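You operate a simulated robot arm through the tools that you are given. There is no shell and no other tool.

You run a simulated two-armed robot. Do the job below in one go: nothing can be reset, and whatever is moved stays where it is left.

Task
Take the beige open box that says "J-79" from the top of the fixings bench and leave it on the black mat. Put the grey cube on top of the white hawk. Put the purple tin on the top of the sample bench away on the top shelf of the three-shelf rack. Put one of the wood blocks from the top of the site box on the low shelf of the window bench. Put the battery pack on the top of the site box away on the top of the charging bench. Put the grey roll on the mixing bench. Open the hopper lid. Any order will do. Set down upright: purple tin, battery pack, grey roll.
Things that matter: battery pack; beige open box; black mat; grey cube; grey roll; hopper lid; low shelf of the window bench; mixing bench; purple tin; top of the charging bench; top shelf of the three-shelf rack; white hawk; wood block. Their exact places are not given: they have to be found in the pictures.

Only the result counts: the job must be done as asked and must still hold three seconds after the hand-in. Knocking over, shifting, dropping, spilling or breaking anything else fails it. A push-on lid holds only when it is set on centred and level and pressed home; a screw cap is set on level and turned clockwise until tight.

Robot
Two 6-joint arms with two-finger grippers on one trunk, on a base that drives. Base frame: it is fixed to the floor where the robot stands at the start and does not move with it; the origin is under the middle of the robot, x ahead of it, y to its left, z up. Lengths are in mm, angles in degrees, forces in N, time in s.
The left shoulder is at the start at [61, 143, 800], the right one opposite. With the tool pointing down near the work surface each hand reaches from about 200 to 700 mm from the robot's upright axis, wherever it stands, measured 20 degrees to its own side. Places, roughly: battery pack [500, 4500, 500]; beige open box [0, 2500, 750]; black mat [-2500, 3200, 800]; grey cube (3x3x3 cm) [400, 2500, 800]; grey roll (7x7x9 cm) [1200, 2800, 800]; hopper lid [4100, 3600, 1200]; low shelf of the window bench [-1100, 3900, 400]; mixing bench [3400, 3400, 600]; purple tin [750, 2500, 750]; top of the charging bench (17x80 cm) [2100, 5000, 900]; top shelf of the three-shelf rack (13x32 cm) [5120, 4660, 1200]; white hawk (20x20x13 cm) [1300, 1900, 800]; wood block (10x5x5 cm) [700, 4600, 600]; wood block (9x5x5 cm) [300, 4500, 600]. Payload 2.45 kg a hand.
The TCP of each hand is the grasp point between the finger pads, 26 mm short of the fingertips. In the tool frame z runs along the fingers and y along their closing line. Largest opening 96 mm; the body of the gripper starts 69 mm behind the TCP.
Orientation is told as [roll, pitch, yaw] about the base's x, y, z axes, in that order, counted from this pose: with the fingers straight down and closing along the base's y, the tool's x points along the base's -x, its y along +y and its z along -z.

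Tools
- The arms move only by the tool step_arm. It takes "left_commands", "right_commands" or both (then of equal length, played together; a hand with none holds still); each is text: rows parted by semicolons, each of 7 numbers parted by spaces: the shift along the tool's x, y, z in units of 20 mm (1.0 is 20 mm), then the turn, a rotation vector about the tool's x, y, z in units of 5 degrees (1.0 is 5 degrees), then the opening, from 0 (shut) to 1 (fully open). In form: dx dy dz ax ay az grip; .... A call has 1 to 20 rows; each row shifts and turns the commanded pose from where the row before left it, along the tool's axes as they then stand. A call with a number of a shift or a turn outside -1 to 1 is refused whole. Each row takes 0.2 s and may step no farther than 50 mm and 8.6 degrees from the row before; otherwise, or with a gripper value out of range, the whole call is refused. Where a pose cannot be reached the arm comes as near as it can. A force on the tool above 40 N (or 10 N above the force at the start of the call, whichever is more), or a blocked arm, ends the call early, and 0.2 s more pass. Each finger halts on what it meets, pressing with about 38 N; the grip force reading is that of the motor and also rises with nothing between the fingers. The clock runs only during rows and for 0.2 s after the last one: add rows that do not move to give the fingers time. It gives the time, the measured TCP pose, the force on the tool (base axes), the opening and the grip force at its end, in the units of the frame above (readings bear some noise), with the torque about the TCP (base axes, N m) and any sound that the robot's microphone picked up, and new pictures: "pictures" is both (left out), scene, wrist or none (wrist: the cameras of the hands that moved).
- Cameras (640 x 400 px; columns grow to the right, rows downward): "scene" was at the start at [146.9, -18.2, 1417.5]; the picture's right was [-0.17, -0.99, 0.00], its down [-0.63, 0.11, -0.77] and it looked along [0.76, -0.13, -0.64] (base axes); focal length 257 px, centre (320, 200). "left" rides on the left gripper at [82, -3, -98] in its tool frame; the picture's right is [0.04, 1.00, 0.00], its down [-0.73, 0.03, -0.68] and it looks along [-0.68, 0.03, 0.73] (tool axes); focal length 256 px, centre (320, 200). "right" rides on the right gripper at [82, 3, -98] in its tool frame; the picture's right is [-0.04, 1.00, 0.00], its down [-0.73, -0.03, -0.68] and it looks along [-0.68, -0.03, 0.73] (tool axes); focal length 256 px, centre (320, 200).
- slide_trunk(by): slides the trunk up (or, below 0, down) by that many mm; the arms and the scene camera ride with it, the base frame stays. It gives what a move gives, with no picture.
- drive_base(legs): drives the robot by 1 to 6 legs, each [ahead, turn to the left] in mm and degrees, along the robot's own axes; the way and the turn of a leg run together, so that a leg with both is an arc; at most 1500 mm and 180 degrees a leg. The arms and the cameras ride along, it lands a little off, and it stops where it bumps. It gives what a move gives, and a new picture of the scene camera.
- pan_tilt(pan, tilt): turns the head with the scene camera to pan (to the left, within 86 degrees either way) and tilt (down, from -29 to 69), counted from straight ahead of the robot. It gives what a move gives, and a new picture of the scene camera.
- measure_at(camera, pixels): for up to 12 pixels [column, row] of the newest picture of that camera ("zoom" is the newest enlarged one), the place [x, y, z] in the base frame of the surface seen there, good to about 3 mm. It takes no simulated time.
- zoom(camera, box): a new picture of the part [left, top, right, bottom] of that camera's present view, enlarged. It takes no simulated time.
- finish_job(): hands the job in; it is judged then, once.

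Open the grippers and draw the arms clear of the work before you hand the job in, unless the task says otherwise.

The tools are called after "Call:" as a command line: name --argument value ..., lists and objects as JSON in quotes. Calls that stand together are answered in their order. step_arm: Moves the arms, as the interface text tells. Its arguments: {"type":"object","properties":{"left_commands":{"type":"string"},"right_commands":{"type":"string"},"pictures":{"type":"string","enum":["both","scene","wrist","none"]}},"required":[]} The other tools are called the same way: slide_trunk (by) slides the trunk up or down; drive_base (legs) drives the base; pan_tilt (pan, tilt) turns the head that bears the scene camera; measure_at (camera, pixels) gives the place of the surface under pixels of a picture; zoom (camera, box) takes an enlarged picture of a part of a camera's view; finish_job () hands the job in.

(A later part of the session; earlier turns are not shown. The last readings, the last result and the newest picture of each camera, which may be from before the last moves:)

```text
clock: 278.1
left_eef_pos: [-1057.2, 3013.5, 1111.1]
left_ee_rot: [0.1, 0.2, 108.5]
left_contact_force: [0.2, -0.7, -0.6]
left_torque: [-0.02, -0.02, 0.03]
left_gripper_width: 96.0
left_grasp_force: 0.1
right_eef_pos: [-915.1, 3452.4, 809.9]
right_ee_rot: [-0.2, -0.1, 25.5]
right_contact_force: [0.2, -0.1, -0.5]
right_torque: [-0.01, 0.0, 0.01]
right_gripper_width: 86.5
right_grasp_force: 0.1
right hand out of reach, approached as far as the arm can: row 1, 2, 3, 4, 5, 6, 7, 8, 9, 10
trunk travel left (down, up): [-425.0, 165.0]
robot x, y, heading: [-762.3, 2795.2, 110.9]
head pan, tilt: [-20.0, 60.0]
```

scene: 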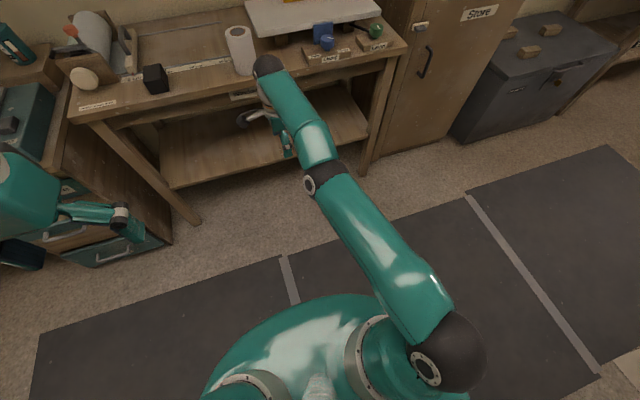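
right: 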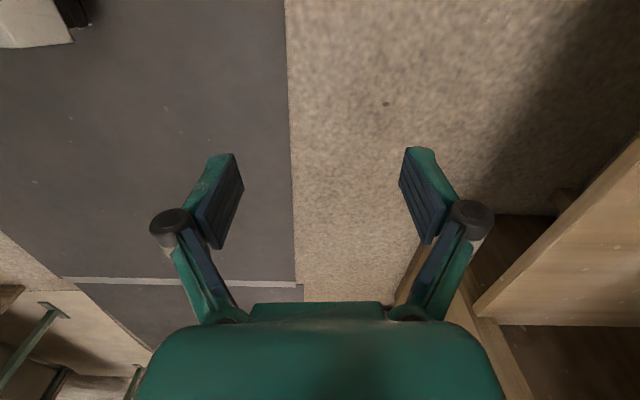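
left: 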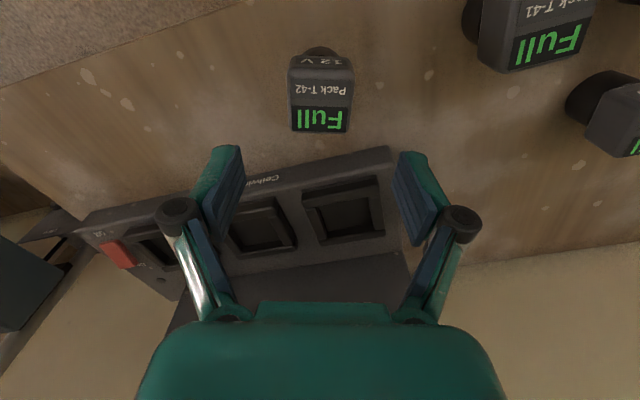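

I'll go down by 400 mm in one run (still in front of the bench), which should flex the elbow more, and then retreat.

Call:
step_arm --right_commands "0 0 1 0 0 0 0.9;0 0 1 0 0 0 0.9;0 0 1 0 0 0 0.9;0 0 1 0 0 0 0.9;0 0 1 0 0 0 0.9;0 0 1 0 0 0 0.9;0 0 1 0 0 0 0.9;0 0 1 0 0 0 0.9;0 0 1 0 0 0 0.9;0 0 1 0 0 0 0.9;0 0 1 0 0 0 0.9;0 0 1 0 0 0 0.9;0 0 1 0 0 0 0.9;0 0 1 0 0 0 0.9;0 0 1 0 0 0 0.9;0 0 1 0 0 0 0.9;0 0 1 0 0 0 0.9;0 0 1 0 0 0 0.9" --pictures "none"

Call:
step_arm --right_commands "0 -1 0 0 0 0 0.9;0 -1 0 0 0 0 0.9;0 -1 0 0 0 0 0.9;0 -1 0 0 0 0 0.9;0 -1 0 0 0 0 0.9" --pictures "scene"

```text
clock: 281.9
left_eef_pos: [-1058.0, 3013.9, 1112.7]
left_ee_rot: [0.1, 0.2, 108.5]
left_contact_force: [0.7, -0.4, -0.2]
left_torque: [-0.03, 0.02, 0.0]
left_gripper_width: 96.1
left_grasp_force: 0.1
right_eef_pos: [-898.5, 3410.9, 475.0]
right_ee_rot: [0.0, 0.0, 25.6]
right_contact_force: [-0.2, 0.2, 0.1]
right_torque: [0.01, -0.04, 0.0]
right_gripper_width: 86.3
right_grasp_force: 0.0
right hand out of reach, approached as far as the arm can: row 2, 9, 11, 12, 13, 14, 15, 16, 17, 18
trunk travel left (down, up): [-425.0, 165.0]
robot x, y, heading: [-767.4, 2795.1, 111.3]
head pan, tilt: [-20.0, 60.0]
```

```text
clock: 283.1
left_eef_pos: [-1057.3, 3013.0, 1111.8]
left_ee_rot: [0.1, 0.3, 108.4]
left_contact_force: [-0.5, -0.4, -0.7]
left_torque: [0.01, 0.01, -0.05]
left_gripper_width: 96.1
left_grasp_force: 0.0
right_eef_pos: [-855.5, 3318.7, 476.6]
right_ee_rot: [-0.1, 0.1, 25.3]
right_contact_force: [0.2, 0.7, -0.3]
right_torque: [0.0, 0.02, 0.01]
right_gripper_width: 86.4
right_grasp_force: 0.1
trunk travel left (down, up): [-425.0, 165.0]
robot x, y, heading: [-765.0, 2792.9, 111.4]
head pan, tilt: [-20.0, 60.0]
```

scene: 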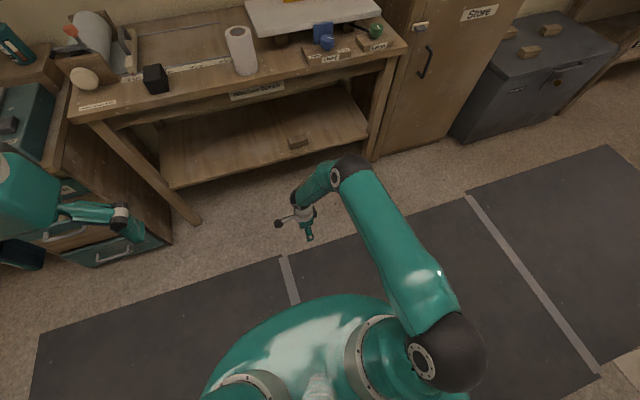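

The elbow is bent again and the hand follows. I bring it back and up to its carrying place and turn it to its normal yaw.

Call:
step_arm --right_commands "-0.5 -1 -1 0 0 0 0.9;-0.5 -1 -1 0 0 0 0.9;-0.5 -1 -1 0 0 0 0.9;-0.5 -1 -1 0 0 0 0.9;-0.5 -1 -1 0 0 0 0.9;-0.5 -1 -1 0 0 0 0.9;-0.5 -1 -1 0 0 0 0.9;-0.5 -1 -1 0 0 0 0.9;-0.5 0 -1 0 0 0 1;-0.5 0 -1 0 0 0 1;-0.5 0 -1 0 0 0 1;-0.5 0 -1 0 0 0 1;0 0 -1 0 0 0 1;0 0 -1 0 0 0 1;0 0 -1 0 0 0 1;0 0 -1 0 0 0 1;0 0 -1 0 0 0 1;0 0 -1 0 0 0 1;0 0 -1 0 0 0 1;0 0 -1 0 0 0 1" --pictures "none"

Call:
step_arm --right_commands "0 0 -1 0 0 -1 1;0 0 -1 0 0 -1 1;0 0 -1 0 0 -1 1;0 0 -1 0 0 -1 1;0 0 -1 0 0 -1 1;0 0 -1 0 0 -1 1;0 0 0 0 0 -1 1;0 0 0 0 0 -1 1;0 0 0 0 0 -1 1;0 0 0 0 0 -1 1;0 0 0 0 0 -1 1;0 0 0 0 0 -1 1;0 0 0 0 0 -1 1;0 0 0 0 0 -1 1;0 0 0 0 0 -1 1;0 0 0 0 0 -1 1;0 0 0 0 0 -1 1" --pictures "scene"

```text
clock: 287.3
left_eef_pos: [-1057.3, 3013.2, 1112.6]
left_ee_rot: [0.1, 0.2, 108.4]
left_contact_force: [-0.5, 0.8, -1.0]
left_torque: [0.01, -0.02, 0.03]
left_gripper_width: 96.1
left_grasp_force: 0.0
right_eef_pos: [-676.8, 3226.7, 875.7]
right_ee_rot: [-0.2, 0.1, 25.6]
right_contact_force: [-0.7, 0.2, -0.6]
right_torque: [0.01, -0.03, 0.0]
right_gripper_width: 96.1
right_grasp_force: 0.0
trunk travel left (down, up): [-425.0, 165.0]
robot x, y, heading: [-761.7, 2797.0, 111.3]
head pan, tilt: [-20.0, 60.0]
```

```text
clock: 290.9
left_eef_pos: [-1058.0, 3012.7, 1113.2]
left_ee_rot: [0.1, 0.1, 108.4]
left_contact_force: [0.1, 0.1, -0.1]
left_torque: [-0.06, 0.05, -0.01]
left_gripper_width: 95.7
left_grasp_force: 0.1
right_eef_pos: [-676.4, 3227.9, 996.2]
right_ee_rot: [-0.1, 0.1, 110.6]
right_contact_force: [0.5, 0.0, 0.4]
right_torque: [0.03, 0.01, 0.01]
right_gripper_width: 95.9
right_grasp_force: 0.1
trunk travel left (down, up): [-425.0, 165.0]
robot x, y, heading: [-763.9, 2793.5, 111.5]
head pan, tilt: [-20.0, 60.0]
```

scene: 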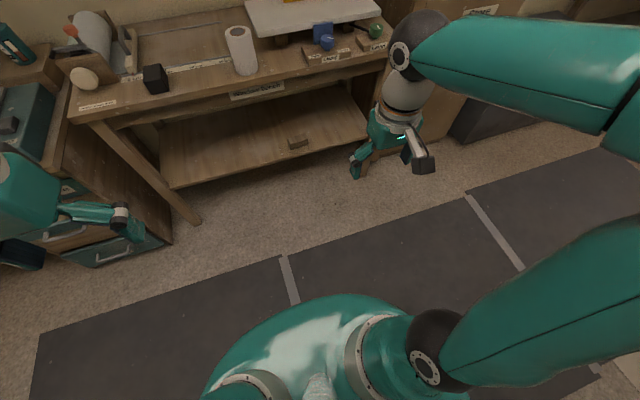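

The block stays on the low shelf. Next comes the beige box: I turn right toward the other bench, looking for the "J-79" box on the fixings bench.

Call:
drive_base --legs '[[0, -30]]'

Call:
drive_base --legs '[[0, -30]]'

Call:
drive_base --legs '[[0, -30]]'

Call:
pan_tilt --pan -50 --tilt 30

```text
clock: 292.9
left_eef_pos: [-908.1, 3127.9, 1112.6]
left_ee_rot: [0.1, 0.2, 78.2]
left_contact_force: [-0.1, 0.2, 0.5]
left_torque: [-0.01, 0.02, -0.01]
left_gripper_width: 96.1
left_grasp_force: 0.2
right_eef_pos: [-471.6, 3123.2, 996.6]
right_ee_rot: [0.0, 0.1, 80.3]
right_contact_force: [0.3, 0.4, -0.4]
right_torque: [0.03, -0.01, -0.02]
right_gripper_width: 95.8
right_grasp_force: 0.0
trunk travel left (down, up): [-425.0, 165.0]
robot x, y, heading: [-776.3, 2792.1, 81.4]
head pan, tilt: [-20.0, 60.0]
```

scene: 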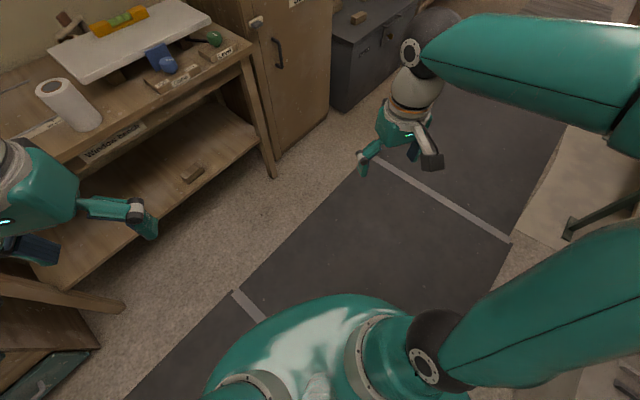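

```text
clock: 295.0
left_eef_pos: [-719.0, 3150.4, 1112.9]
left_ee_rot: [0.1, 0.2, 47.7]
left_contact_force: [0.8, 0.3, 0.7]
left_torque: [-0.01, 0.03, -0.02]
left_gripper_width: 96.0
left_grasp_force: 0.1
right_eef_pos: [-345.6, 2923.6, 996.6]
right_ee_rot: [0.0, 0.1, 49.8]
right_contact_force: [-0.2, 0.1, -0.1]
right_torque: [-0.01, 0.02, 0.0]
right_gripper_width: 96.0
right_grasp_force: 0.0
trunk travel left (down, up): [-425.0, 165.0]
robot x, y, heading: [-787.1, 2807.3, 50.6]
head pan, tilt: [-20.0, 60.0]
```

scene: 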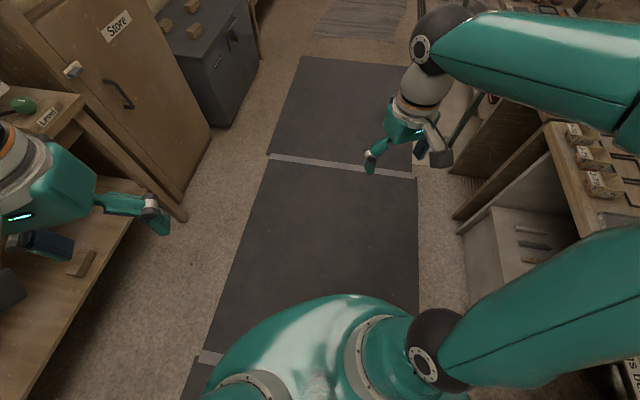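

```text
clock: 297.0
left_eef_pos: [-558.0, 3070.0, 1112.8]
left_ee_rot: [0.1, 0.2, 17.8]
left_contact_force: [0.2, -0.2, -0.3]
left_torque: [0.0, 0.05, -0.05]
left_gripper_width: 96.0
left_grasp_force: 0.2
right_eef_pos: [-345.0, 2687.5, 997.3]
right_ee_rot: [0.0, 0.1, 20.0]
right_contact_force: [-0.3, 0.1, -0.3]
right_torque: [-0.01, 0.02, -0.03]
right_gripper_width: 96.1
right_grasp_force: 0.1
trunk travel left (down, up): [-425.0, 165.0]
robot x, y, heading: [-790.0, 2823.0, 21.3]
head pan, tilt: [-20.0, 60.0]
```

scene: 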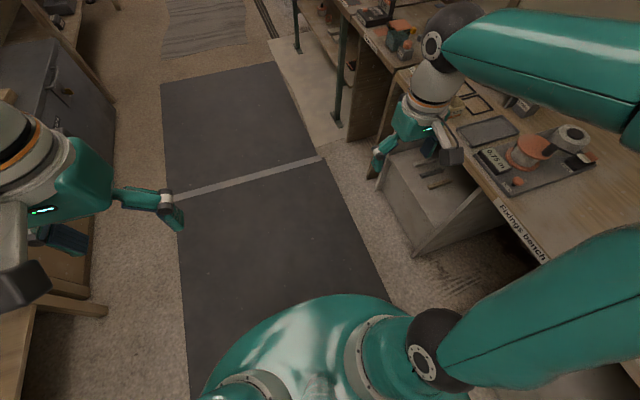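

```text
clock: 298.0
left_eef_pos: [-555.9, 3069.2, 1113.1]
left_ee_rot: [0.2, 0.2, 17.9]
left_contact_force: [-0.5, -0.9, 1.0]
left_torque: [0.0, -0.01, -0.01]
left_gripper_width: 96.0
left_grasp_force: 0.0
right_eef_pos: [-345.4, 2686.8, 996.5]
right_ee_rot: [0.1, 0.2, 20.0]
right_contact_force: [-0.2, 0.0, 0.5]
right_torque: [0.05, -0.03, -0.02]
right_gripper_width: 96.0
right_grasp_force: 0.1
trunk travel left (down, up): [-425.0, 165.0]
robot x, y, heading: [-794.8, 2820.1, 21.2]
head pan, tilt: [-50.0, 30.0]
```

scene: 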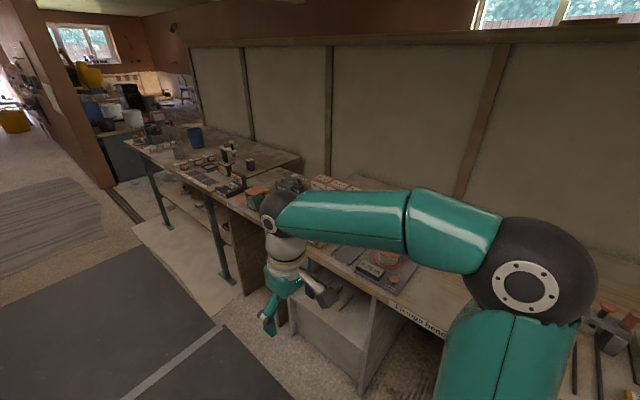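

I drive 600 mm along the aisle and turn right to face the fixings bench.

Call:
drive_base --legs '[[600, 0]]'

Call:
drive_base --legs '[[0, -30]]'

Call:
drive_base --legs '[[0, -30]]'

Call:
drive_base --legs '[[0, -30]]'

Call:
pan_tilt --pan 0 --tilt 35

```text
clock: 301.4
left_eef_pos: [-1.7, 3285.7, 1113.5]
left_ee_rot: [0.1, 0.3, 18.2]
left_contact_force: [-0.9, -0.8, -0.9]
left_torque: [-0.01, 0.04, 0.0]
left_gripper_width: 95.8
left_grasp_force: 0.1
right_eef_pos: [211.8, 2905.1, 996.9]
right_ee_rot: [0.0, 0.2, 20.2]
right_contact_force: [0.5, 0.4, 0.4]
right_torque: [-0.02, -0.01, -0.01]
right_gripper_width: 95.9
right_grasp_force: 0.1
trunk travel left (down, up): [-425.0, 165.0]
robot x, y, heading: [-240.1, 3033.3, 21.3]
head pan, tilt: [-50.0, 30.0]
```

scene: 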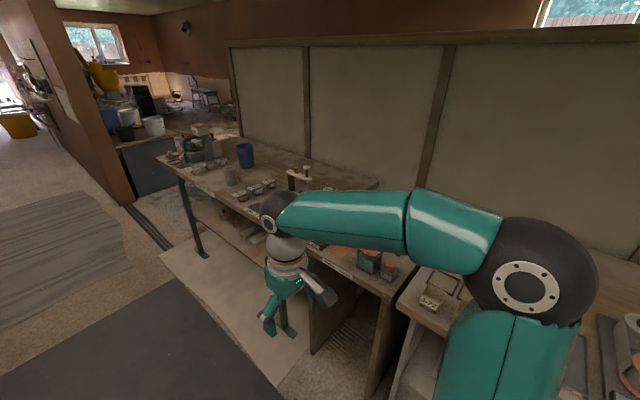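

```text
clock: 303.5
left_eef_pos: [89.1, 3129.9, 1114.2]
left_ee_rot: [0.0, 0.2, -12.5]
left_contact_force: [0.3, 1.4, 0.1]
left_torque: [-0.03, 0.04, -0.02]
left_gripper_width: 96.0
left_grasp_force: 0.1
right_eef_pos: [79.2, 2694.8, 998.4]
right_ee_rot: [-0.1, 0.1, -10.4]
right_contact_force: [0.3, -0.6, 0.2]
right_torque: [-0.02, 0.04, 0.02]
right_gripper_width: 96.0
right_grasp_force: 0.1
trunk travel left (down, up): [-425.0, 165.0]
robot x, y, heading: [-239.2, 3048.6, -9.3]
head pan, tilt: [-50.0, 30.0]
```

scene: 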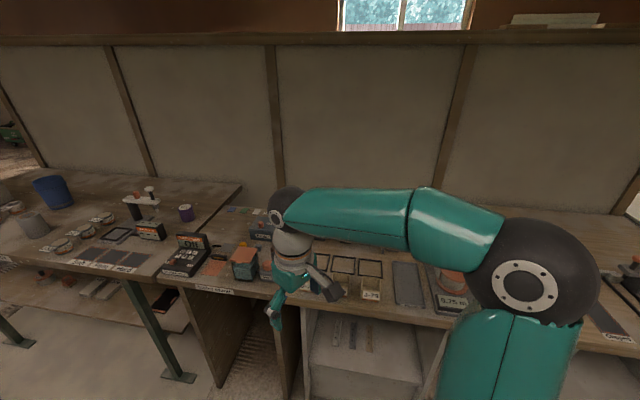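

```text
clock: 305.6
left_eef_pos: [86.8, 2949.0, 1114.8]
left_ee_rot: [0.2, 0.1, -43.2]
left_contact_force: [0.0, 1.0, -0.2]
left_torque: [0.02, 0.01, -0.01]
left_gripper_width: 95.9
left_grasp_force: 0.1
right_eef_pos: [-144.1, 2580.6, 997.5]
right_ee_rot: [0.0, 0.2, -41.1]
right_contact_force: [-0.2, 0.0, 0.2]
right_torque: [-0.01, 0.03, -0.02]
right_gripper_width: 96.1
right_grasp_force: 0.2
trunk travel left (down, up): [-425.0, 165.0]
robot x, y, heading: [-226.7, 3061.8, -40.0]
head pan, tilt: [-50.0, 30.0]
```

scene: 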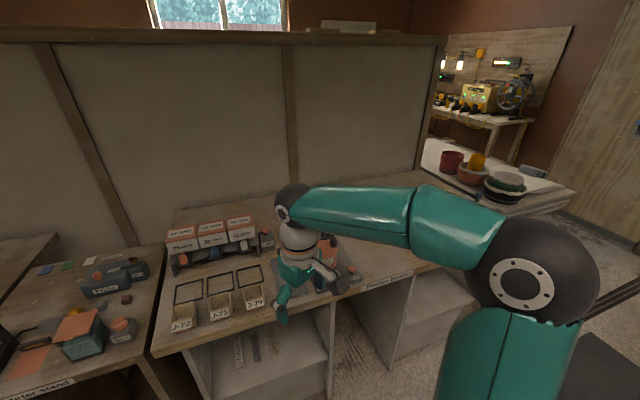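

```text
clock: 307.6
left_eef_pos: [-10.4, 2806.6, 1113.9]
left_ee_rot: [0.0, 0.2, -73.3]
left_contact_force: [0.3, 0.2, -0.6]
left_torque: [0.02, 0.02, 0.0]
left_gripper_width: 96.2
left_grasp_force: 0.0
right_eef_pos: [-395.4, 2604.5, 1000.1]
right_ee_rot: [0.0, 0.1, -71.1]
right_contact_force: [0.3, -0.1, 0.3]
right_torque: [0.05, 0.0, 0.01]
right_gripper_width: 96.1
right_grasp_force: 0.0
trunk travel left (down, up): [-425.0, 165.0]
robot x, y, heading: [-212.1, 3065.2, -70.0]
head pan, tilt: [-50.0, 30.0]
```

scene: 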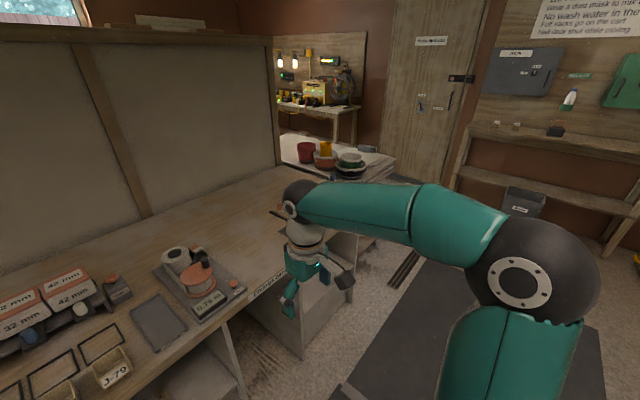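

```text
clock: 308.8
left_eef_pos: [-10.9, 2806.6, 1113.4]
left_ee_rot: [0.1, 0.2, -73.2]
left_contact_force: [0.2, 0.0, 0.3]
left_torque: [0.0, -0.01, -0.04]
left_gripper_width: 96.1
left_grasp_force: 0.1
right_eef_pos: [-396.9, 2603.6, 999.1]
right_ee_rot: [0.0, 0.1, -71.1]
right_contact_force: [0.3, 0.2, -0.2]
right_torque: [0.01, 0.0, 0.02]
right_gripper_width: 96.0
right_grasp_force: 0.1
trunk travel left (down, up): [-425.0, 165.0]
robot x, y, heading: [-213.1, 3065.5, -69.8]
head pan, tilt: [0.0, 35.0]
```

scene: 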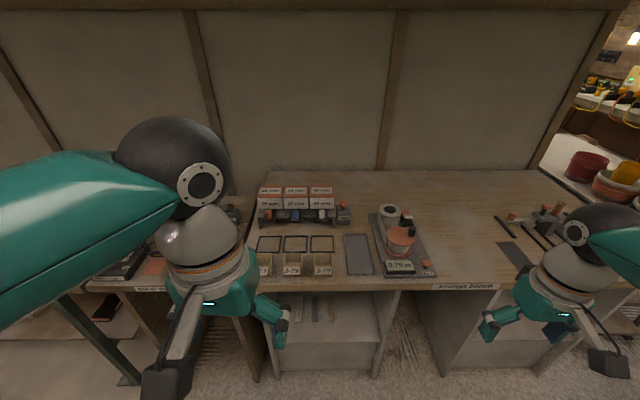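

Three small beige boxes stand in a row at px (265,263), (292,263), (320,263). I zoom in to read the labels.

Call:
zoom --camera "scene" --box '[235, 180, 445, 300]'

Call:
measure_at --camera "scene" --pixels '[[320, 270], [320, 258], [310, 258], [331, 258], [293, 270], [345, 255], [320, 245], [370, 260], [300, 285], [320, 278]]'

```text
3.05 times, centred on (340, 240) of scene
```

zoom: 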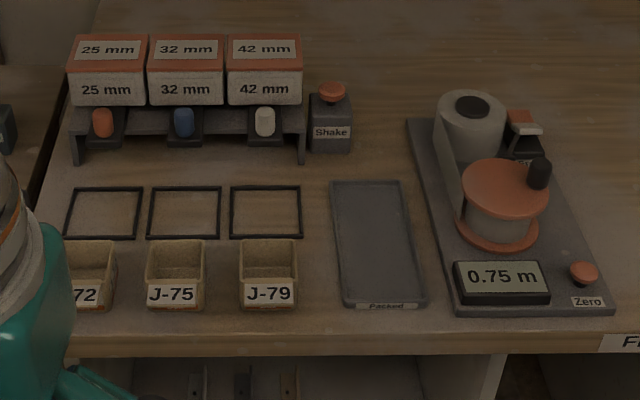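

```text
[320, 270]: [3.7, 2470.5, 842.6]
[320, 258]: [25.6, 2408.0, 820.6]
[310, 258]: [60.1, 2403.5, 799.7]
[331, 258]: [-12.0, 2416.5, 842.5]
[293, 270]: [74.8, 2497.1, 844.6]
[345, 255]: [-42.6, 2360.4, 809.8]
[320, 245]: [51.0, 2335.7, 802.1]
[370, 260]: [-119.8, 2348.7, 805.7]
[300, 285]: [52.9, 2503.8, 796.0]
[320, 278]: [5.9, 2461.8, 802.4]
```

"J-79" is the right-hand box, near [15, 2440], bench top z≈801. I drive 190 mm closer and then bring the left hand over it.

Call:
drive_base --legs '[[190, 0]]'

Call:
pan_tilt --pan 0 --tilt 50

Call:
zoom --camera "scene" --box '[230, 180, 410, 300]'

```text
clock: 310.3
left_eef_pos: [54.3, 2627.6, 1114.4]
left_ee_rot: [0.1, 0.2, -73.3]
left_contact_force: [0.1, -0.3, 0.0]
left_torque: [0.03, 0.03, 0.0]
left_gripper_width: 96.0
left_grasp_force: 0.1
right_eef_pos: [-331.9, 2425.3, 998.4]
right_ee_rot: [0.0, 0.2, -71.3]
right_contact_force: [0.6, -0.5, -0.7]
right_torque: [0.01, 0.01, -0.03]
right_gripper_width: 96.0
right_grasp_force: 0.1
trunk travel left (down, up): [-425.0, 165.0]
robot x, y, heading: [-146.1, 2889.2, -70.4]
head pan, tilt: [0.0, 35.0]
```

scene: 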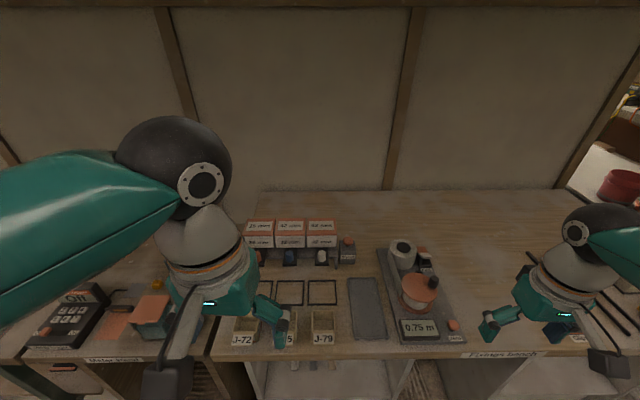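

```text
clock: 311.1
left_eef_pos: [54.0, 2629.7, 1115.5]
left_ee_rot: [0.1, 0.1, -73.4]
left_contact_force: [0.0, -0.8, 0.0]
left_torque: [0.0, 0.0, -0.02]
left_gripper_width: 95.9
left_grasp_force: 0.0
right_eef_pos: [-332.6, 2427.3, 999.1]
right_ee_rot: [0.1, 0.2, -71.4]
right_contact_force: [1.0, 0.6, -0.5]
right_torque: [-0.02, -0.03, -0.01]
right_gripper_width: 96.1
right_grasp_force: 0.0
trunk travel left (down, up): [-425.0, 165.0]
robot x, y, heading: [-150.0, 2886.1, -70.1]
head pan, tilt: [0.0, 50.0]
```

scene: 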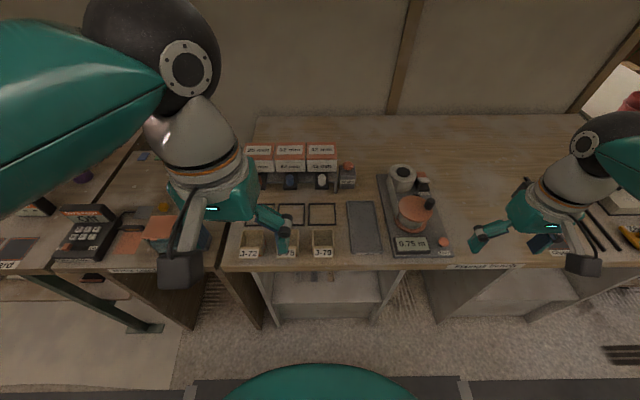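

```text
3.33 times, centred on (320, 240) of scene
```

zoom: 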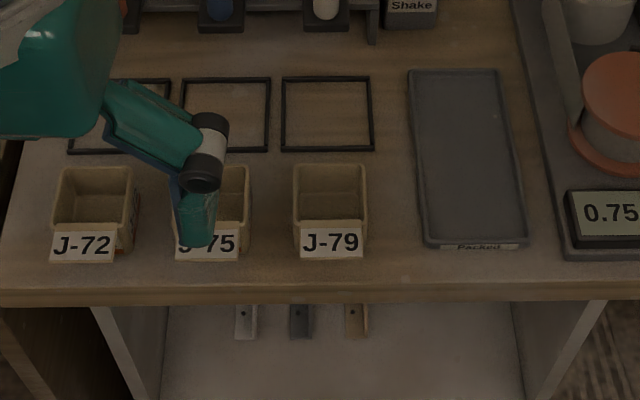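

I measure the J-79 box's rim corners on the enlarged picture.

Call:
measure_at --camera "zoom" --pixels '[[300, 228], [362, 228], [296, 168], [364, 168], [330, 229], [330, 165], [330, 200], [330, 245], [247, 220], [250, 180], [430, 240], [410, 100]]'

```text
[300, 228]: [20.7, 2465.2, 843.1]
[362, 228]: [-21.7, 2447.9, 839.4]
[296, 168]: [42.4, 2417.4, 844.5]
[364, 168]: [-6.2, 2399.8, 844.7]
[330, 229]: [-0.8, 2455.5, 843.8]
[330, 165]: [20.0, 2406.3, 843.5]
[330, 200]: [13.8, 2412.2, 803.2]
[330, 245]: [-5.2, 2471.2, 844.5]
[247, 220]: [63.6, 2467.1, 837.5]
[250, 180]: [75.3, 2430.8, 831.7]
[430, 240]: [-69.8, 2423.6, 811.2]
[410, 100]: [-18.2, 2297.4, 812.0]
```

The box is about 50×52 mm, centred at [9, 2433], rim z 844. I move the left hand over it, align and come down to a viewing height.

Call:
step_arm --left_commands "-1 -0.6 0 0 0 -0.66 0.8;-1 -0.6 0 0 0 0 0.8;-1 -0.6 0 0 0 0 0.8;-1 -0.6 1 0 0 0 0.8;-1 -0.6 1 0 0 0 0.8;-1 -0.6 1 0 0 0 0.8;-1 -0.5 1 0 0 0 0.8;-1 -0.4 1 0 0 0 0.8;-0.8 -0.1 1 0 0 0 0.8;0 0 1 0 0 0 0.8;0 0 1 0 0 0 0.8;0 0 0 0 0 0 0.8" --pictures "both"

```text
clock: 313.7
left_eef_pos: [27.0, 2434.5, 956.1]
left_ee_rot: [0.3, 0.2, -70.1]
left_contact_force: [0.4, 0.6, -0.3]
left_torque: [-0.03, -0.01, -0.02]
left_gripper_width: 76.9
left_grasp_force: 0.0
right_eef_pos: [-332.9, 2426.1, 998.9]
right_ee_rot: [0.0, 0.1, -71.3]
right_contact_force: [-0.4, 1.1, 0.1]
right_torque: [-0.01, -0.01, 0.0]
right_gripper_width: 95.9
right_grasp_force: 0.0
trunk travel left (down, up): [-425.0, 165.0]
robot x, y, heading: [-147.8, 2886.7, -70.3]
head pan, tilt: [0.0, 50.0]
```

scene: 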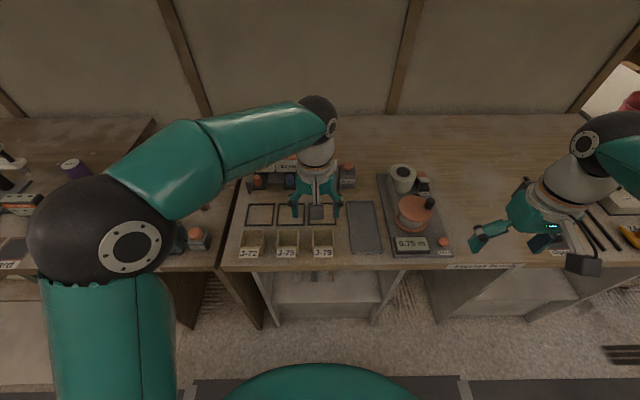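
left: 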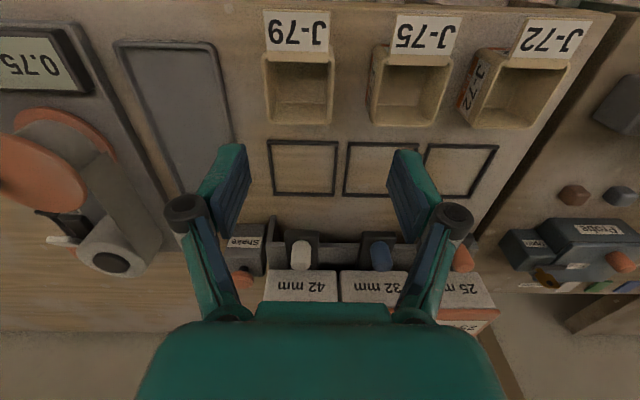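

I measure the box rim in the wrist picture to fine-tune.

Call:
measure_at --camera "left" --pixels '[[264, 90], [333, 90], [266, 120], [331, 120], [300, 124], [262, 62], [334, 62], [298, 50], [371, 100], [300, 95]]'

```text
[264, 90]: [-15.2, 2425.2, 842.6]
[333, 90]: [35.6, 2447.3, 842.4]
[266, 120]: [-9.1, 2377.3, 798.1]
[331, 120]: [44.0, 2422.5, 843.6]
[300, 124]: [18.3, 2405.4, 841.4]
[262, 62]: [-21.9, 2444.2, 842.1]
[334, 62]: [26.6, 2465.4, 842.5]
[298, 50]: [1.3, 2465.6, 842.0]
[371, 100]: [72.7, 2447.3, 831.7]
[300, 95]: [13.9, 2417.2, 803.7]
```

The rim centre is at [10, 2434]. I shift 17 mm right, descend to z≈833 and stop to check.

Call:
step_arm --left_commands "0.2 -0.85 0.5 0 0 -0.3 0.8;0 0 1 0 0 0 0.8;0 0 1 0 0 0 0.8;0 0 1 0 0 0 0.8;0 0 1 0 0 0 0.8;0 0 1 0 0 0 0.8;0 0 0.65 0 0 0 0.8;0 0 0 0 0 0 0.8" --pictures "both"

```text
clock: 315.5
left_eef_pos: [8.3, 2432.6, 832.1]
left_ee_rot: [0.1, 0.2, -68.6]
left_contact_force: [-0.1, -0.4, -0.6]
left_torque: [-0.06, -0.03, 0.01]
left_gripper_width: 76.9
left_grasp_force: 0.1
right_eef_pos: [-332.7, 2427.3, 999.5]
right_ee_rot: [0.1, 0.0, -71.3]
right_contact_force: [0.0, 0.4, -0.3]
right_torque: [0.0, 0.0, -0.03]
right_gripper_width: 96.0
right_grasp_force: 0.1
trunk travel left (down, up): [-425.0, 165.0]
robot x, y, heading: [-147.2, 2889.5, -70.3]
head pan, tilt: [0.0, 50.0]
```

scene: 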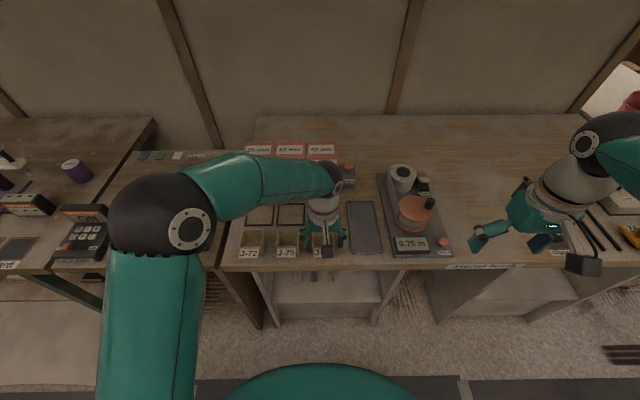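
left: 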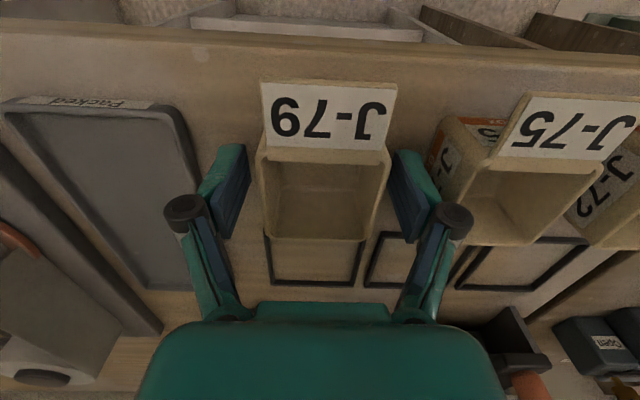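

The box is between the fingers, clear of J-75 and the tray. I close.

Call:
step_arm --left_commands "0 0 0 0 0 0 0.5;0 0 0 0 0 0 0.4;0 0 0 0 0 0 0.3;0 0 0 0 0 0 0;0 0 0 0 0 0 0" --pictures "wrist"

```text
clock: 316.7
left_eef_pos: [8.4, 2432.7, 831.5]
left_ee_rot: [0.1, 0.2, -68.7]
left_contact_force: [0.3, -0.5, -1.1]
left_torque: [-0.01, -0.01, -0.02]
left_gripper_width: 54.7
left_grasp_force: 38.3
right_eef_pos: [-333.2, 2426.5, 998.7]
right_ee_rot: [0.1, 0.1, -71.2]
right_contact_force: [0.3, 0.0, -0.3]
right_torque: [0.02, 0.01, -0.04]
right_gripper_width: 96.1
right_grasp_force: 0.0
trunk travel left (down, up): [-425.0, 165.0]
robot x, y, heading: [-147.2, 2887.1, -69.8]
head pan, tilt: [0.0, 50.0]
```

left: 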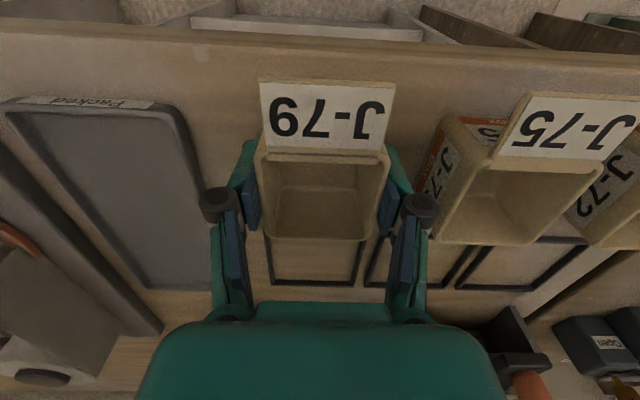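

The box is held (54.7 mm). I lift it straight up and draw it back.

Call:
step_arm --left_commands "0 0 -1 0 0 0 0;0 0 -1 0 0 0 0;0 0 -1 0 0 0 0;0 0 -1 0 0 0 0;0 0 -1 0 0 0 0;0 0 -1 0 0 0 0;0 0 -1 0 0 0 0;0 0 -1 0 0 0 0;1 0.4 -1 0 0 0 0;1 0.4 -1 0 0 0 0;1 0.4 -1 0 0 0 0;1 0.4 -1 0 0 0 0;1 0.4 0 0 0 0 0;1 0.4 0 0 0 0 0;1 0.4 0 0 0 0 0;1 0.4 0 0 0 0 0" --pictures "both"

```text
clock: 320.1
left_eef_pos: [9.3, 2604.5, 1074.4]
left_ee_rot: [0.2, 0.2, -68.6]
left_contact_force: [-0.7, -0.1, -0.6]
left_torque: [0.02, -0.01, -0.01]
left_gripper_width: 54.6
left_grasp_force: 38.1
right_eef_pos: [-332.3, 2427.6, 998.9]
right_ee_rot: [0.0, 0.0, -71.3]
right_contact_force: [-0.3, 1.1, 0.4]
right_torque: [-0.02, -0.02, -0.01]
right_gripper_width: 96.2
right_grasp_force: 0.1
trunk travel left (down, up): [-425.0, 165.0]
robot x, y, heading: [-144.8, 2888.2, -70.2]
head pan, tilt: [0.0, 50.0]
```

scene: 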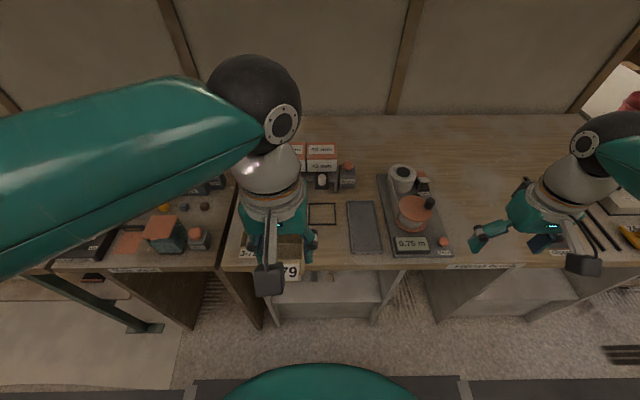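
left: 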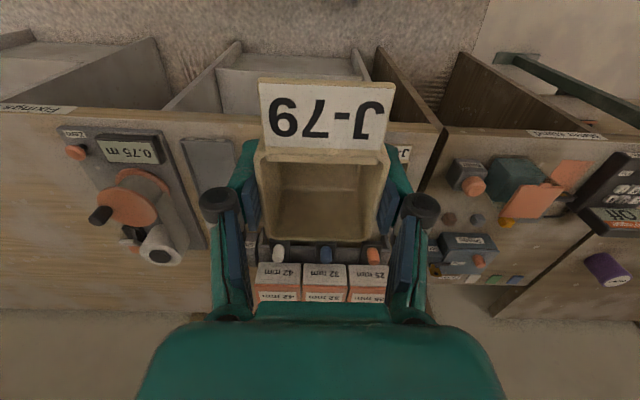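

The box is held safely. I back off into the aisle and turn right toward the far end with the black mat.

Call:
drive_base --legs '[[-220, 0], [0, -29]]'

Call:
drive_base --legs '[[0, -29]]'

Call:
drive_base --legs '[[0, -29]]'

Call:
pan_tilt --pan -20 --tilt 20

```text
clock: 323.4
left_eef_pos: [-223.5, 2771.8, 1073.6]
left_ee_rot: [0.1, 0.2, -97.7]
left_contact_force: [-0.5, -0.4, -0.5]
left_torque: [0.0, -0.01, 0.0]
left_gripper_width: 54.7
left_grasp_force: 37.7
right_eef_pos: [-607.3, 2783.2, 998.0]
right_ee_rot: [0.1, 0.1, -100.3]
right_contact_force: [0.0, 0.1, -0.2]
right_torque: [-0.02, 0.04, -0.02]
right_gripper_width: 95.9
right_grasp_force: 0.0
trunk travel left (down, up): [-425.0, 165.0]
robot x, y, heading: [-206.6, 3094.0, -99.1]
head pan, tilt: [0.0, 50.0]
```

scene: 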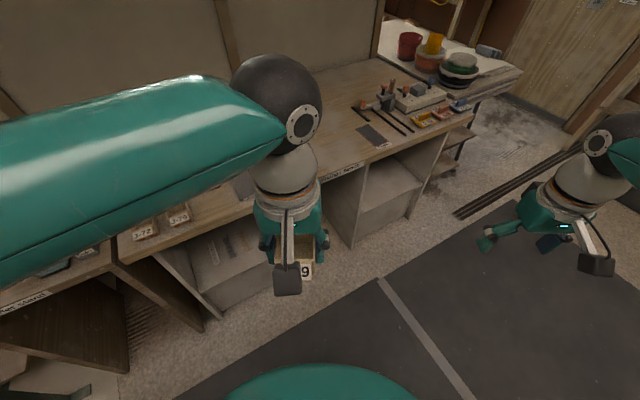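

```text
clock: 325.4
left_eef_pos: [-380.8, 2818.4, 1074.8]
left_ee_rot: [0.2, 0.3, -126.7]
left_contact_force: [-0.5, -0.4, -1.1]
left_torque: [-0.01, 0.03, 0.03]
left_gripper_width: 54.6
left_grasp_force: 37.6
right_eef_pos: [-710.3, 3015.3, 1000.0]
right_ee_rot: [0.0, 0.2, -129.5]
right_contact_force: [-0.3, 0.0, 0.1]
right_torque: [0.03, 0.01, 0.0]
right_gripper_width: 95.9
right_grasp_force: 0.0
trunk travel left (down, up): [-425.0, 165.0]
robot x, y, heading: [-196.3, 3087.3, -128.3]
head pan, tilt: [0.0, 50.0]
```

scene: 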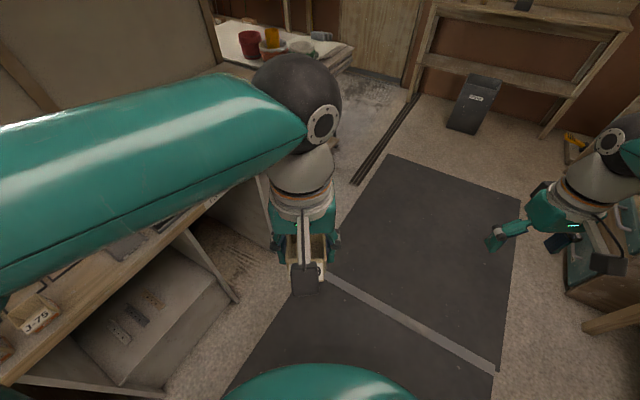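

```text
clock: 327.4
left_eef_pos: [-486.1, 2941.3, 1074.4]
left_ee_rot: [0.1, 0.2, -155.8]
left_contact_force: [-0.1, 0.3, -1.3]
left_torque: [0.02, 0.0, -0.01]
left_gripper_width: 54.5
left_grasp_force: 37.9
right_eef_pos: [-679.4, 3275.4, 1000.4]
right_ee_rot: [0.0, 0.1, -158.6]
right_contact_force: [-0.7, 0.3, -0.3]
right_torque: [-0.01, -0.01, -0.01]
right_gripper_width: 95.7
right_grasp_force: 0.1
trunk travel left (down, up): [-425.0, 165.0]
robot x, y, heading: [-191.7, 3066.5, -157.3]
head pan, tilt: [0.0, 50.0]
```

scene: 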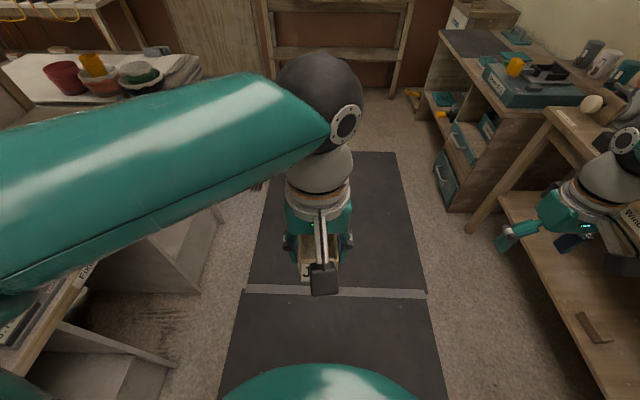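

```text
clock: 328.4
left_eef_pos: [-485.9, 2942.0, 1075.9]
left_ee_rot: [0.2, 0.2, -155.9]
left_contact_force: [-0.1, 0.0, 0.3]
left_torque: [0.0, -0.01, 0.02]
left_gripper_width: 54.7
left_grasp_force: 38.3
right_eef_pos: [-678.0, 3274.5, 1000.5]
right_ee_rot: [0.1, 0.0, -158.6]
right_contact_force: [0.2, 1.4, 0.4]
right_torque: [-0.04, 0.03, 0.0]
right_gripper_width: 95.9
right_grasp_force: 0.0
trunk travel left (down, up): [-425.0, 165.0]
robot x, y, heading: [-192.8, 3068.8, -157.1]
head pan, tilt: [-20.0, 20.0]
```

scene: 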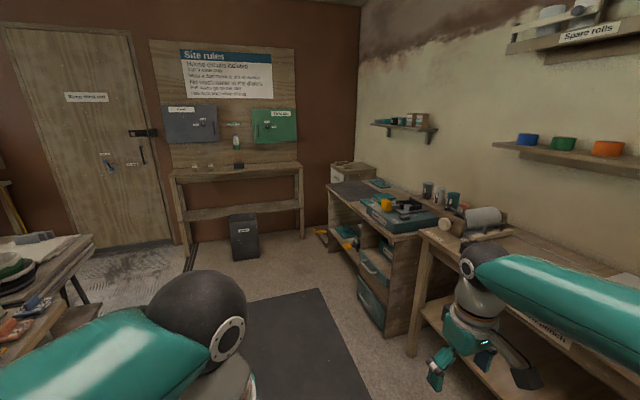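

The dark mat lies on the left end of the tool bench at px (352,190). I zoom and measure it.

Call:
zoom --camera "scene" --box '[310, 150, 470, 260]'

Call:
measure_at --camera "zoom" --pixels '[[90, 140], [180, 140], [130, 165], [190, 190], [215, 165], [120, 190], [60, 140], [240, 215], [300, 250], [230, 140]]'

```text
3.64 times, centred on (390, 205) of scene
```

zoom: 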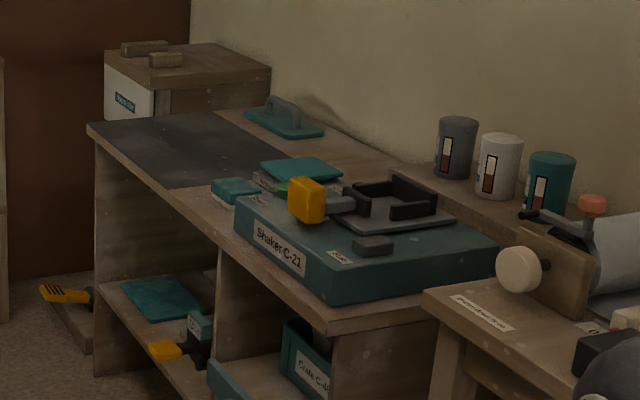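

```text
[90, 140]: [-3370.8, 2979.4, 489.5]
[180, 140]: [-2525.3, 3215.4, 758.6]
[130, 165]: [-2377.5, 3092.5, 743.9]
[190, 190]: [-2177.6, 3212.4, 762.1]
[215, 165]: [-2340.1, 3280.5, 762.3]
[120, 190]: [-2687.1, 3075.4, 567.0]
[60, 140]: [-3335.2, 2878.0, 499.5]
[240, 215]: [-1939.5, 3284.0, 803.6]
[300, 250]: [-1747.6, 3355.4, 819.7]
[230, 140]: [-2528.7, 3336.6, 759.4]
```

I measure the bin, the end bench and floor points to make sure I can stand in front of the mat.

Call:
measure_at --camera "scene" --pixels '[[245, 255], [235, 220], [185, 250], [300, 235], [270, 275], [300, 300], [330, 250], [190, 270], [100, 270], [330, 235], [380, 330]]'

```text
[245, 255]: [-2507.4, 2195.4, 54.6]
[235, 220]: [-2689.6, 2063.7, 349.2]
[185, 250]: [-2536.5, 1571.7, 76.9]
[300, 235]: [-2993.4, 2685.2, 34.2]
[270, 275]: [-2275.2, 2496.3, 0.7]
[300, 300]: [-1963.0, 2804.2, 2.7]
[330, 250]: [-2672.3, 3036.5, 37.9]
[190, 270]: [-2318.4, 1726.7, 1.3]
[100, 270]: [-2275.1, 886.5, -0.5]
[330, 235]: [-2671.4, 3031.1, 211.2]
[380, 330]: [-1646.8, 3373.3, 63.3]
```

The bin is at u≈-1570, so I'll approach on a slant: drive ahead 1650 mm, turn 45° right, go 430 mm, turn again to face the mat.

Call:
drive_base --legs '[[1000, 0], [650, 0]]'

Call:
drive_base --legs '[[0, -45]]'

Call:
pan_tilt --pan 0 --tilt 35

```text
clock: 336.9
left_eef_pos: [-1990.5, 2290.2, 1075.1]
left_ee_rot: [0.1, 0.3, -154.7]
left_contact_force: [0.3, 0.7, -0.6]
left_torque: [0.03, 0.0, 0.0]
left_gripper_width: 54.7
left_grasp_force: 37.7
right_eef_pos: [-2190.7, 2619.1, 999.9]
right_ee_rot: [0.0, 0.1, -157.4]
right_contact_force: [-0.4, 0.0, -0.4]
right_torque: [0.0, -0.02, -0.01]
right_gripper_width: 95.9
right_grasp_force: 0.0
trunk travel left (down, up): [-425.0, 165.0]
robot x, y, heading: [-1699.0, 2425.7, -156.2]
head pan, tilt: [-20.0, 20.0]
```

scene: 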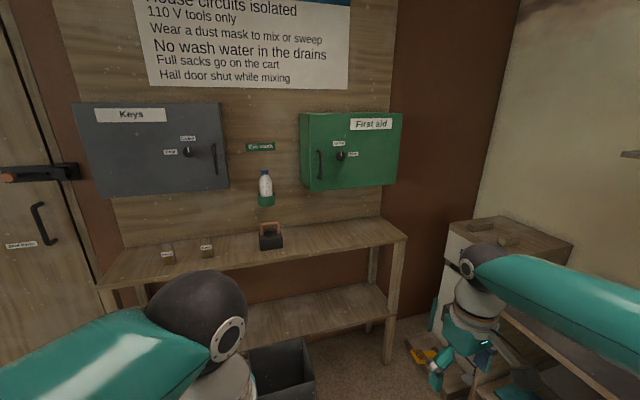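

```text
clock: 339.5
left_eef_pos: [-2000.1, 2534.4, 1075.5]
left_ee_rot: [0.1, 0.2, 160.7]
left_contact_force: [-0.9, -0.2, -0.7]
left_torque: [-0.01, 0.02, -0.02]
left_gripper_width: 54.6
left_grasp_force: 38.0
right_eef_pos: [-1912.1, 2907.8, 1001.5]
right_ee_rot: [0.1, 0.1, 158.0]
right_contact_force: [-0.9, -0.9, -0.3]
right_torque: [-0.01, 0.0, -0.03]
right_gripper_width: 96.0
right_grasp_force: 0.0
trunk travel left (down, up): [-425.0, 165.0]
robot x, y, heading: [-1706.0, 2402.9, 159.4]
head pan, tilt: [-20.0, 20.0]
```

scene: 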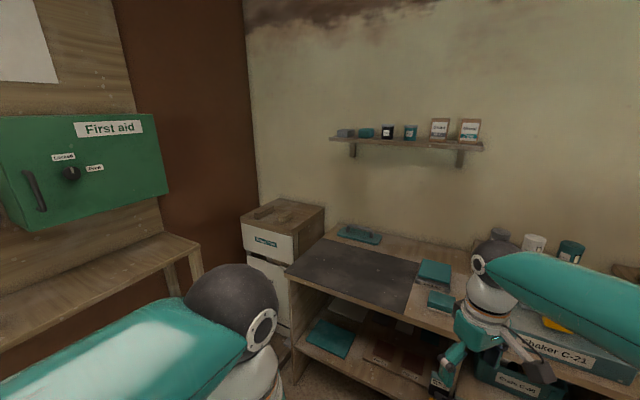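

```text
clock: 340.4
left_eef_pos: [-2000.7, 2533.4, 1077.3]
left_ee_rot: [0.1, 0.2, 160.8]
left_contact_force: [0.2, -0.3, -0.4]
left_torque: [-0.04, 0.01, 0.02]
left_gripper_width: 54.7
left_grasp_force: 37.6
right_eef_pos: [-1911.4, 2906.4, 1001.8]
right_ee_rot: [0.2, 0.1, 158.0]
right_contact_force: [0.6, 0.0, 0.1]
right_torque: [-0.01, -0.04, 0.0]
right_gripper_width: 96.1
right_grasp_force: 0.1
trunk travel left (down, up): [-425.0, 165.0]
robot x, y, heading: [-1705.0, 2402.5, 159.6]
head pan, tilt: [0.0, 35.0]
```

scene: 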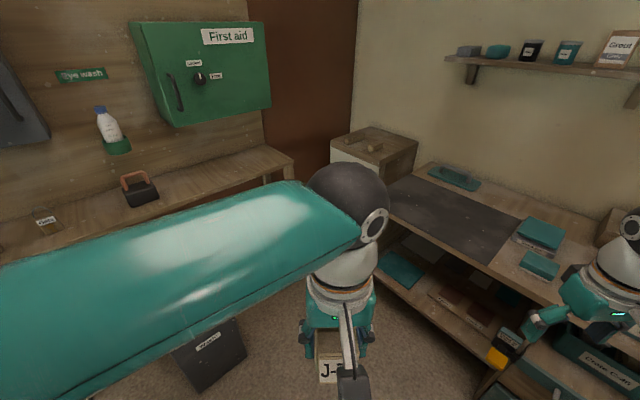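

The mat is now visible at px (450,215). I measure its corners.

Call:
measure_at --camera "scene" --pixels '[[395, 185], [420, 180], [455, 215], [485, 260], [515, 225], [430, 222], [480, 205], [395, 205], [490, 265], [520, 222], [540, 230], [540, 265]]'

```text
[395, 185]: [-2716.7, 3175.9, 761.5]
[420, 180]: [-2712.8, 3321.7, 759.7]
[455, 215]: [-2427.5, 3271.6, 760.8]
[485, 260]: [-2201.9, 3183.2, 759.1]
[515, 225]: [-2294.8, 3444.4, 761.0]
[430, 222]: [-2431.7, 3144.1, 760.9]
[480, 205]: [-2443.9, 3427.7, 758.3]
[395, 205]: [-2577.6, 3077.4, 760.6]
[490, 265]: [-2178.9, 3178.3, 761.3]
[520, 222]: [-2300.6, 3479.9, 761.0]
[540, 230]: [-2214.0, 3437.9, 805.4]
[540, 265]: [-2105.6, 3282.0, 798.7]
```

The mat spans u −1420…−930, v 3745…4065 at z 760. I drive 470 mm on the slant, turn right to face the bench and go a bit closer.

Call:
drive_base --legs '[[470, 0]]'

Call:
drive_base --legs '[[0, -46]]'

Call:
pan_tilt --pan 10 --tilt 45

```text
clock: 343.2
left_eef_pos: [-2437.4, 2699.5, 1076.1]
left_ee_rot: [0.0, 0.3, 160.6]
left_contact_force: [-0.1, 0.6, 0.1]
left_torque: [0.01, -0.01, 0.0]
left_gripper_width: 54.8
left_grasp_force: 37.8
right_eef_pos: [-2346.3, 3073.9, 1001.2]
right_ee_rot: [0.1, 0.3, 158.0]
right_contact_force: [0.0, 0.0, 0.2]
right_torque: [-0.01, 0.0, 0.01]
right_gripper_width: 96.2
right_grasp_force: 0.1
trunk travel left (down, up): [-425.0, 165.0]
robot x, y, heading: [-2145.2, 2564.0, 159.3]
head pan, tilt: [0.0, 35.0]
```

scene: 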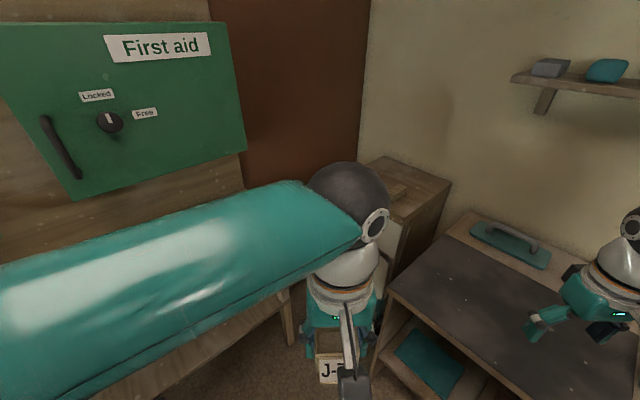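

```text
clock: 346.0
left_eef_pos: [-2249.2, 2871.5, 1076.5]
left_ee_rot: [0.1, 0.1, 114.1]
left_contact_force: [-0.2, -0.4, 0.5]
left_torque: [0.03, 0.0, -0.01]
left_gripper_width: 54.9
left_grasp_force: 38.2
right_eef_pos: [-1916.5, 3064.0, 1002.4]
right_ee_rot: [0.1, 0.0, 111.4]
right_contact_force: [-0.1, -0.3, -0.3]
right_torque: [0.01, -0.01, -0.01]
right_gripper_width: 95.9
right_grasp_force: 0.2
trunk travel left (down, up): [-425.0, 165.0]
robot x, y, heading: [-2167.8, 2556.0, 113.0]
head pan, tilt: [0.0, 35.0]
```

scene: 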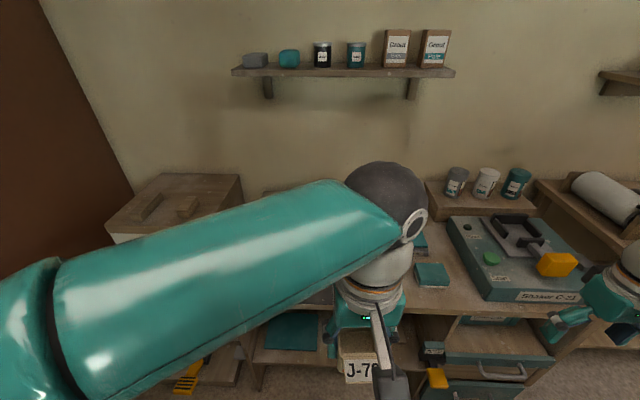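

```text
clock: 346.7
left_eef_pos: [-2250.6, 2870.8, 1077.2]
left_ee_rot: [0.1, 0.2, 114.1]
left_contact_force: [-0.1, -0.7, 0.3]
left_torque: [0.03, -0.04, 0.02]
left_gripper_width: 54.5
left_grasp_force: 38.2
right_eef_pos: [-1917.9, 3062.1, 1003.3]
right_ee_rot: [0.0, 0.1, 111.5]
right_contact_force: [-0.1, -0.5, 0.1]
right_torque: [0.01, -0.04, -0.01]
right_gripper_width: 96.1
right_grasp_force: 0.1
trunk travel left (down, up): [-425.0, 165.0]
robot x, y, heading: [-2170.6, 2555.3, 113.2]
head pan, tilt: [10.0, 45.0]
```

scene: 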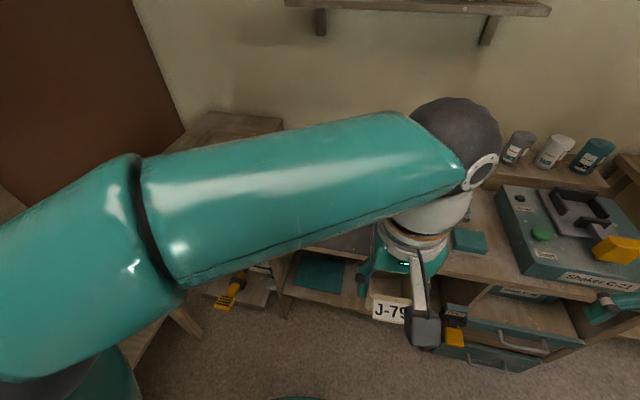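

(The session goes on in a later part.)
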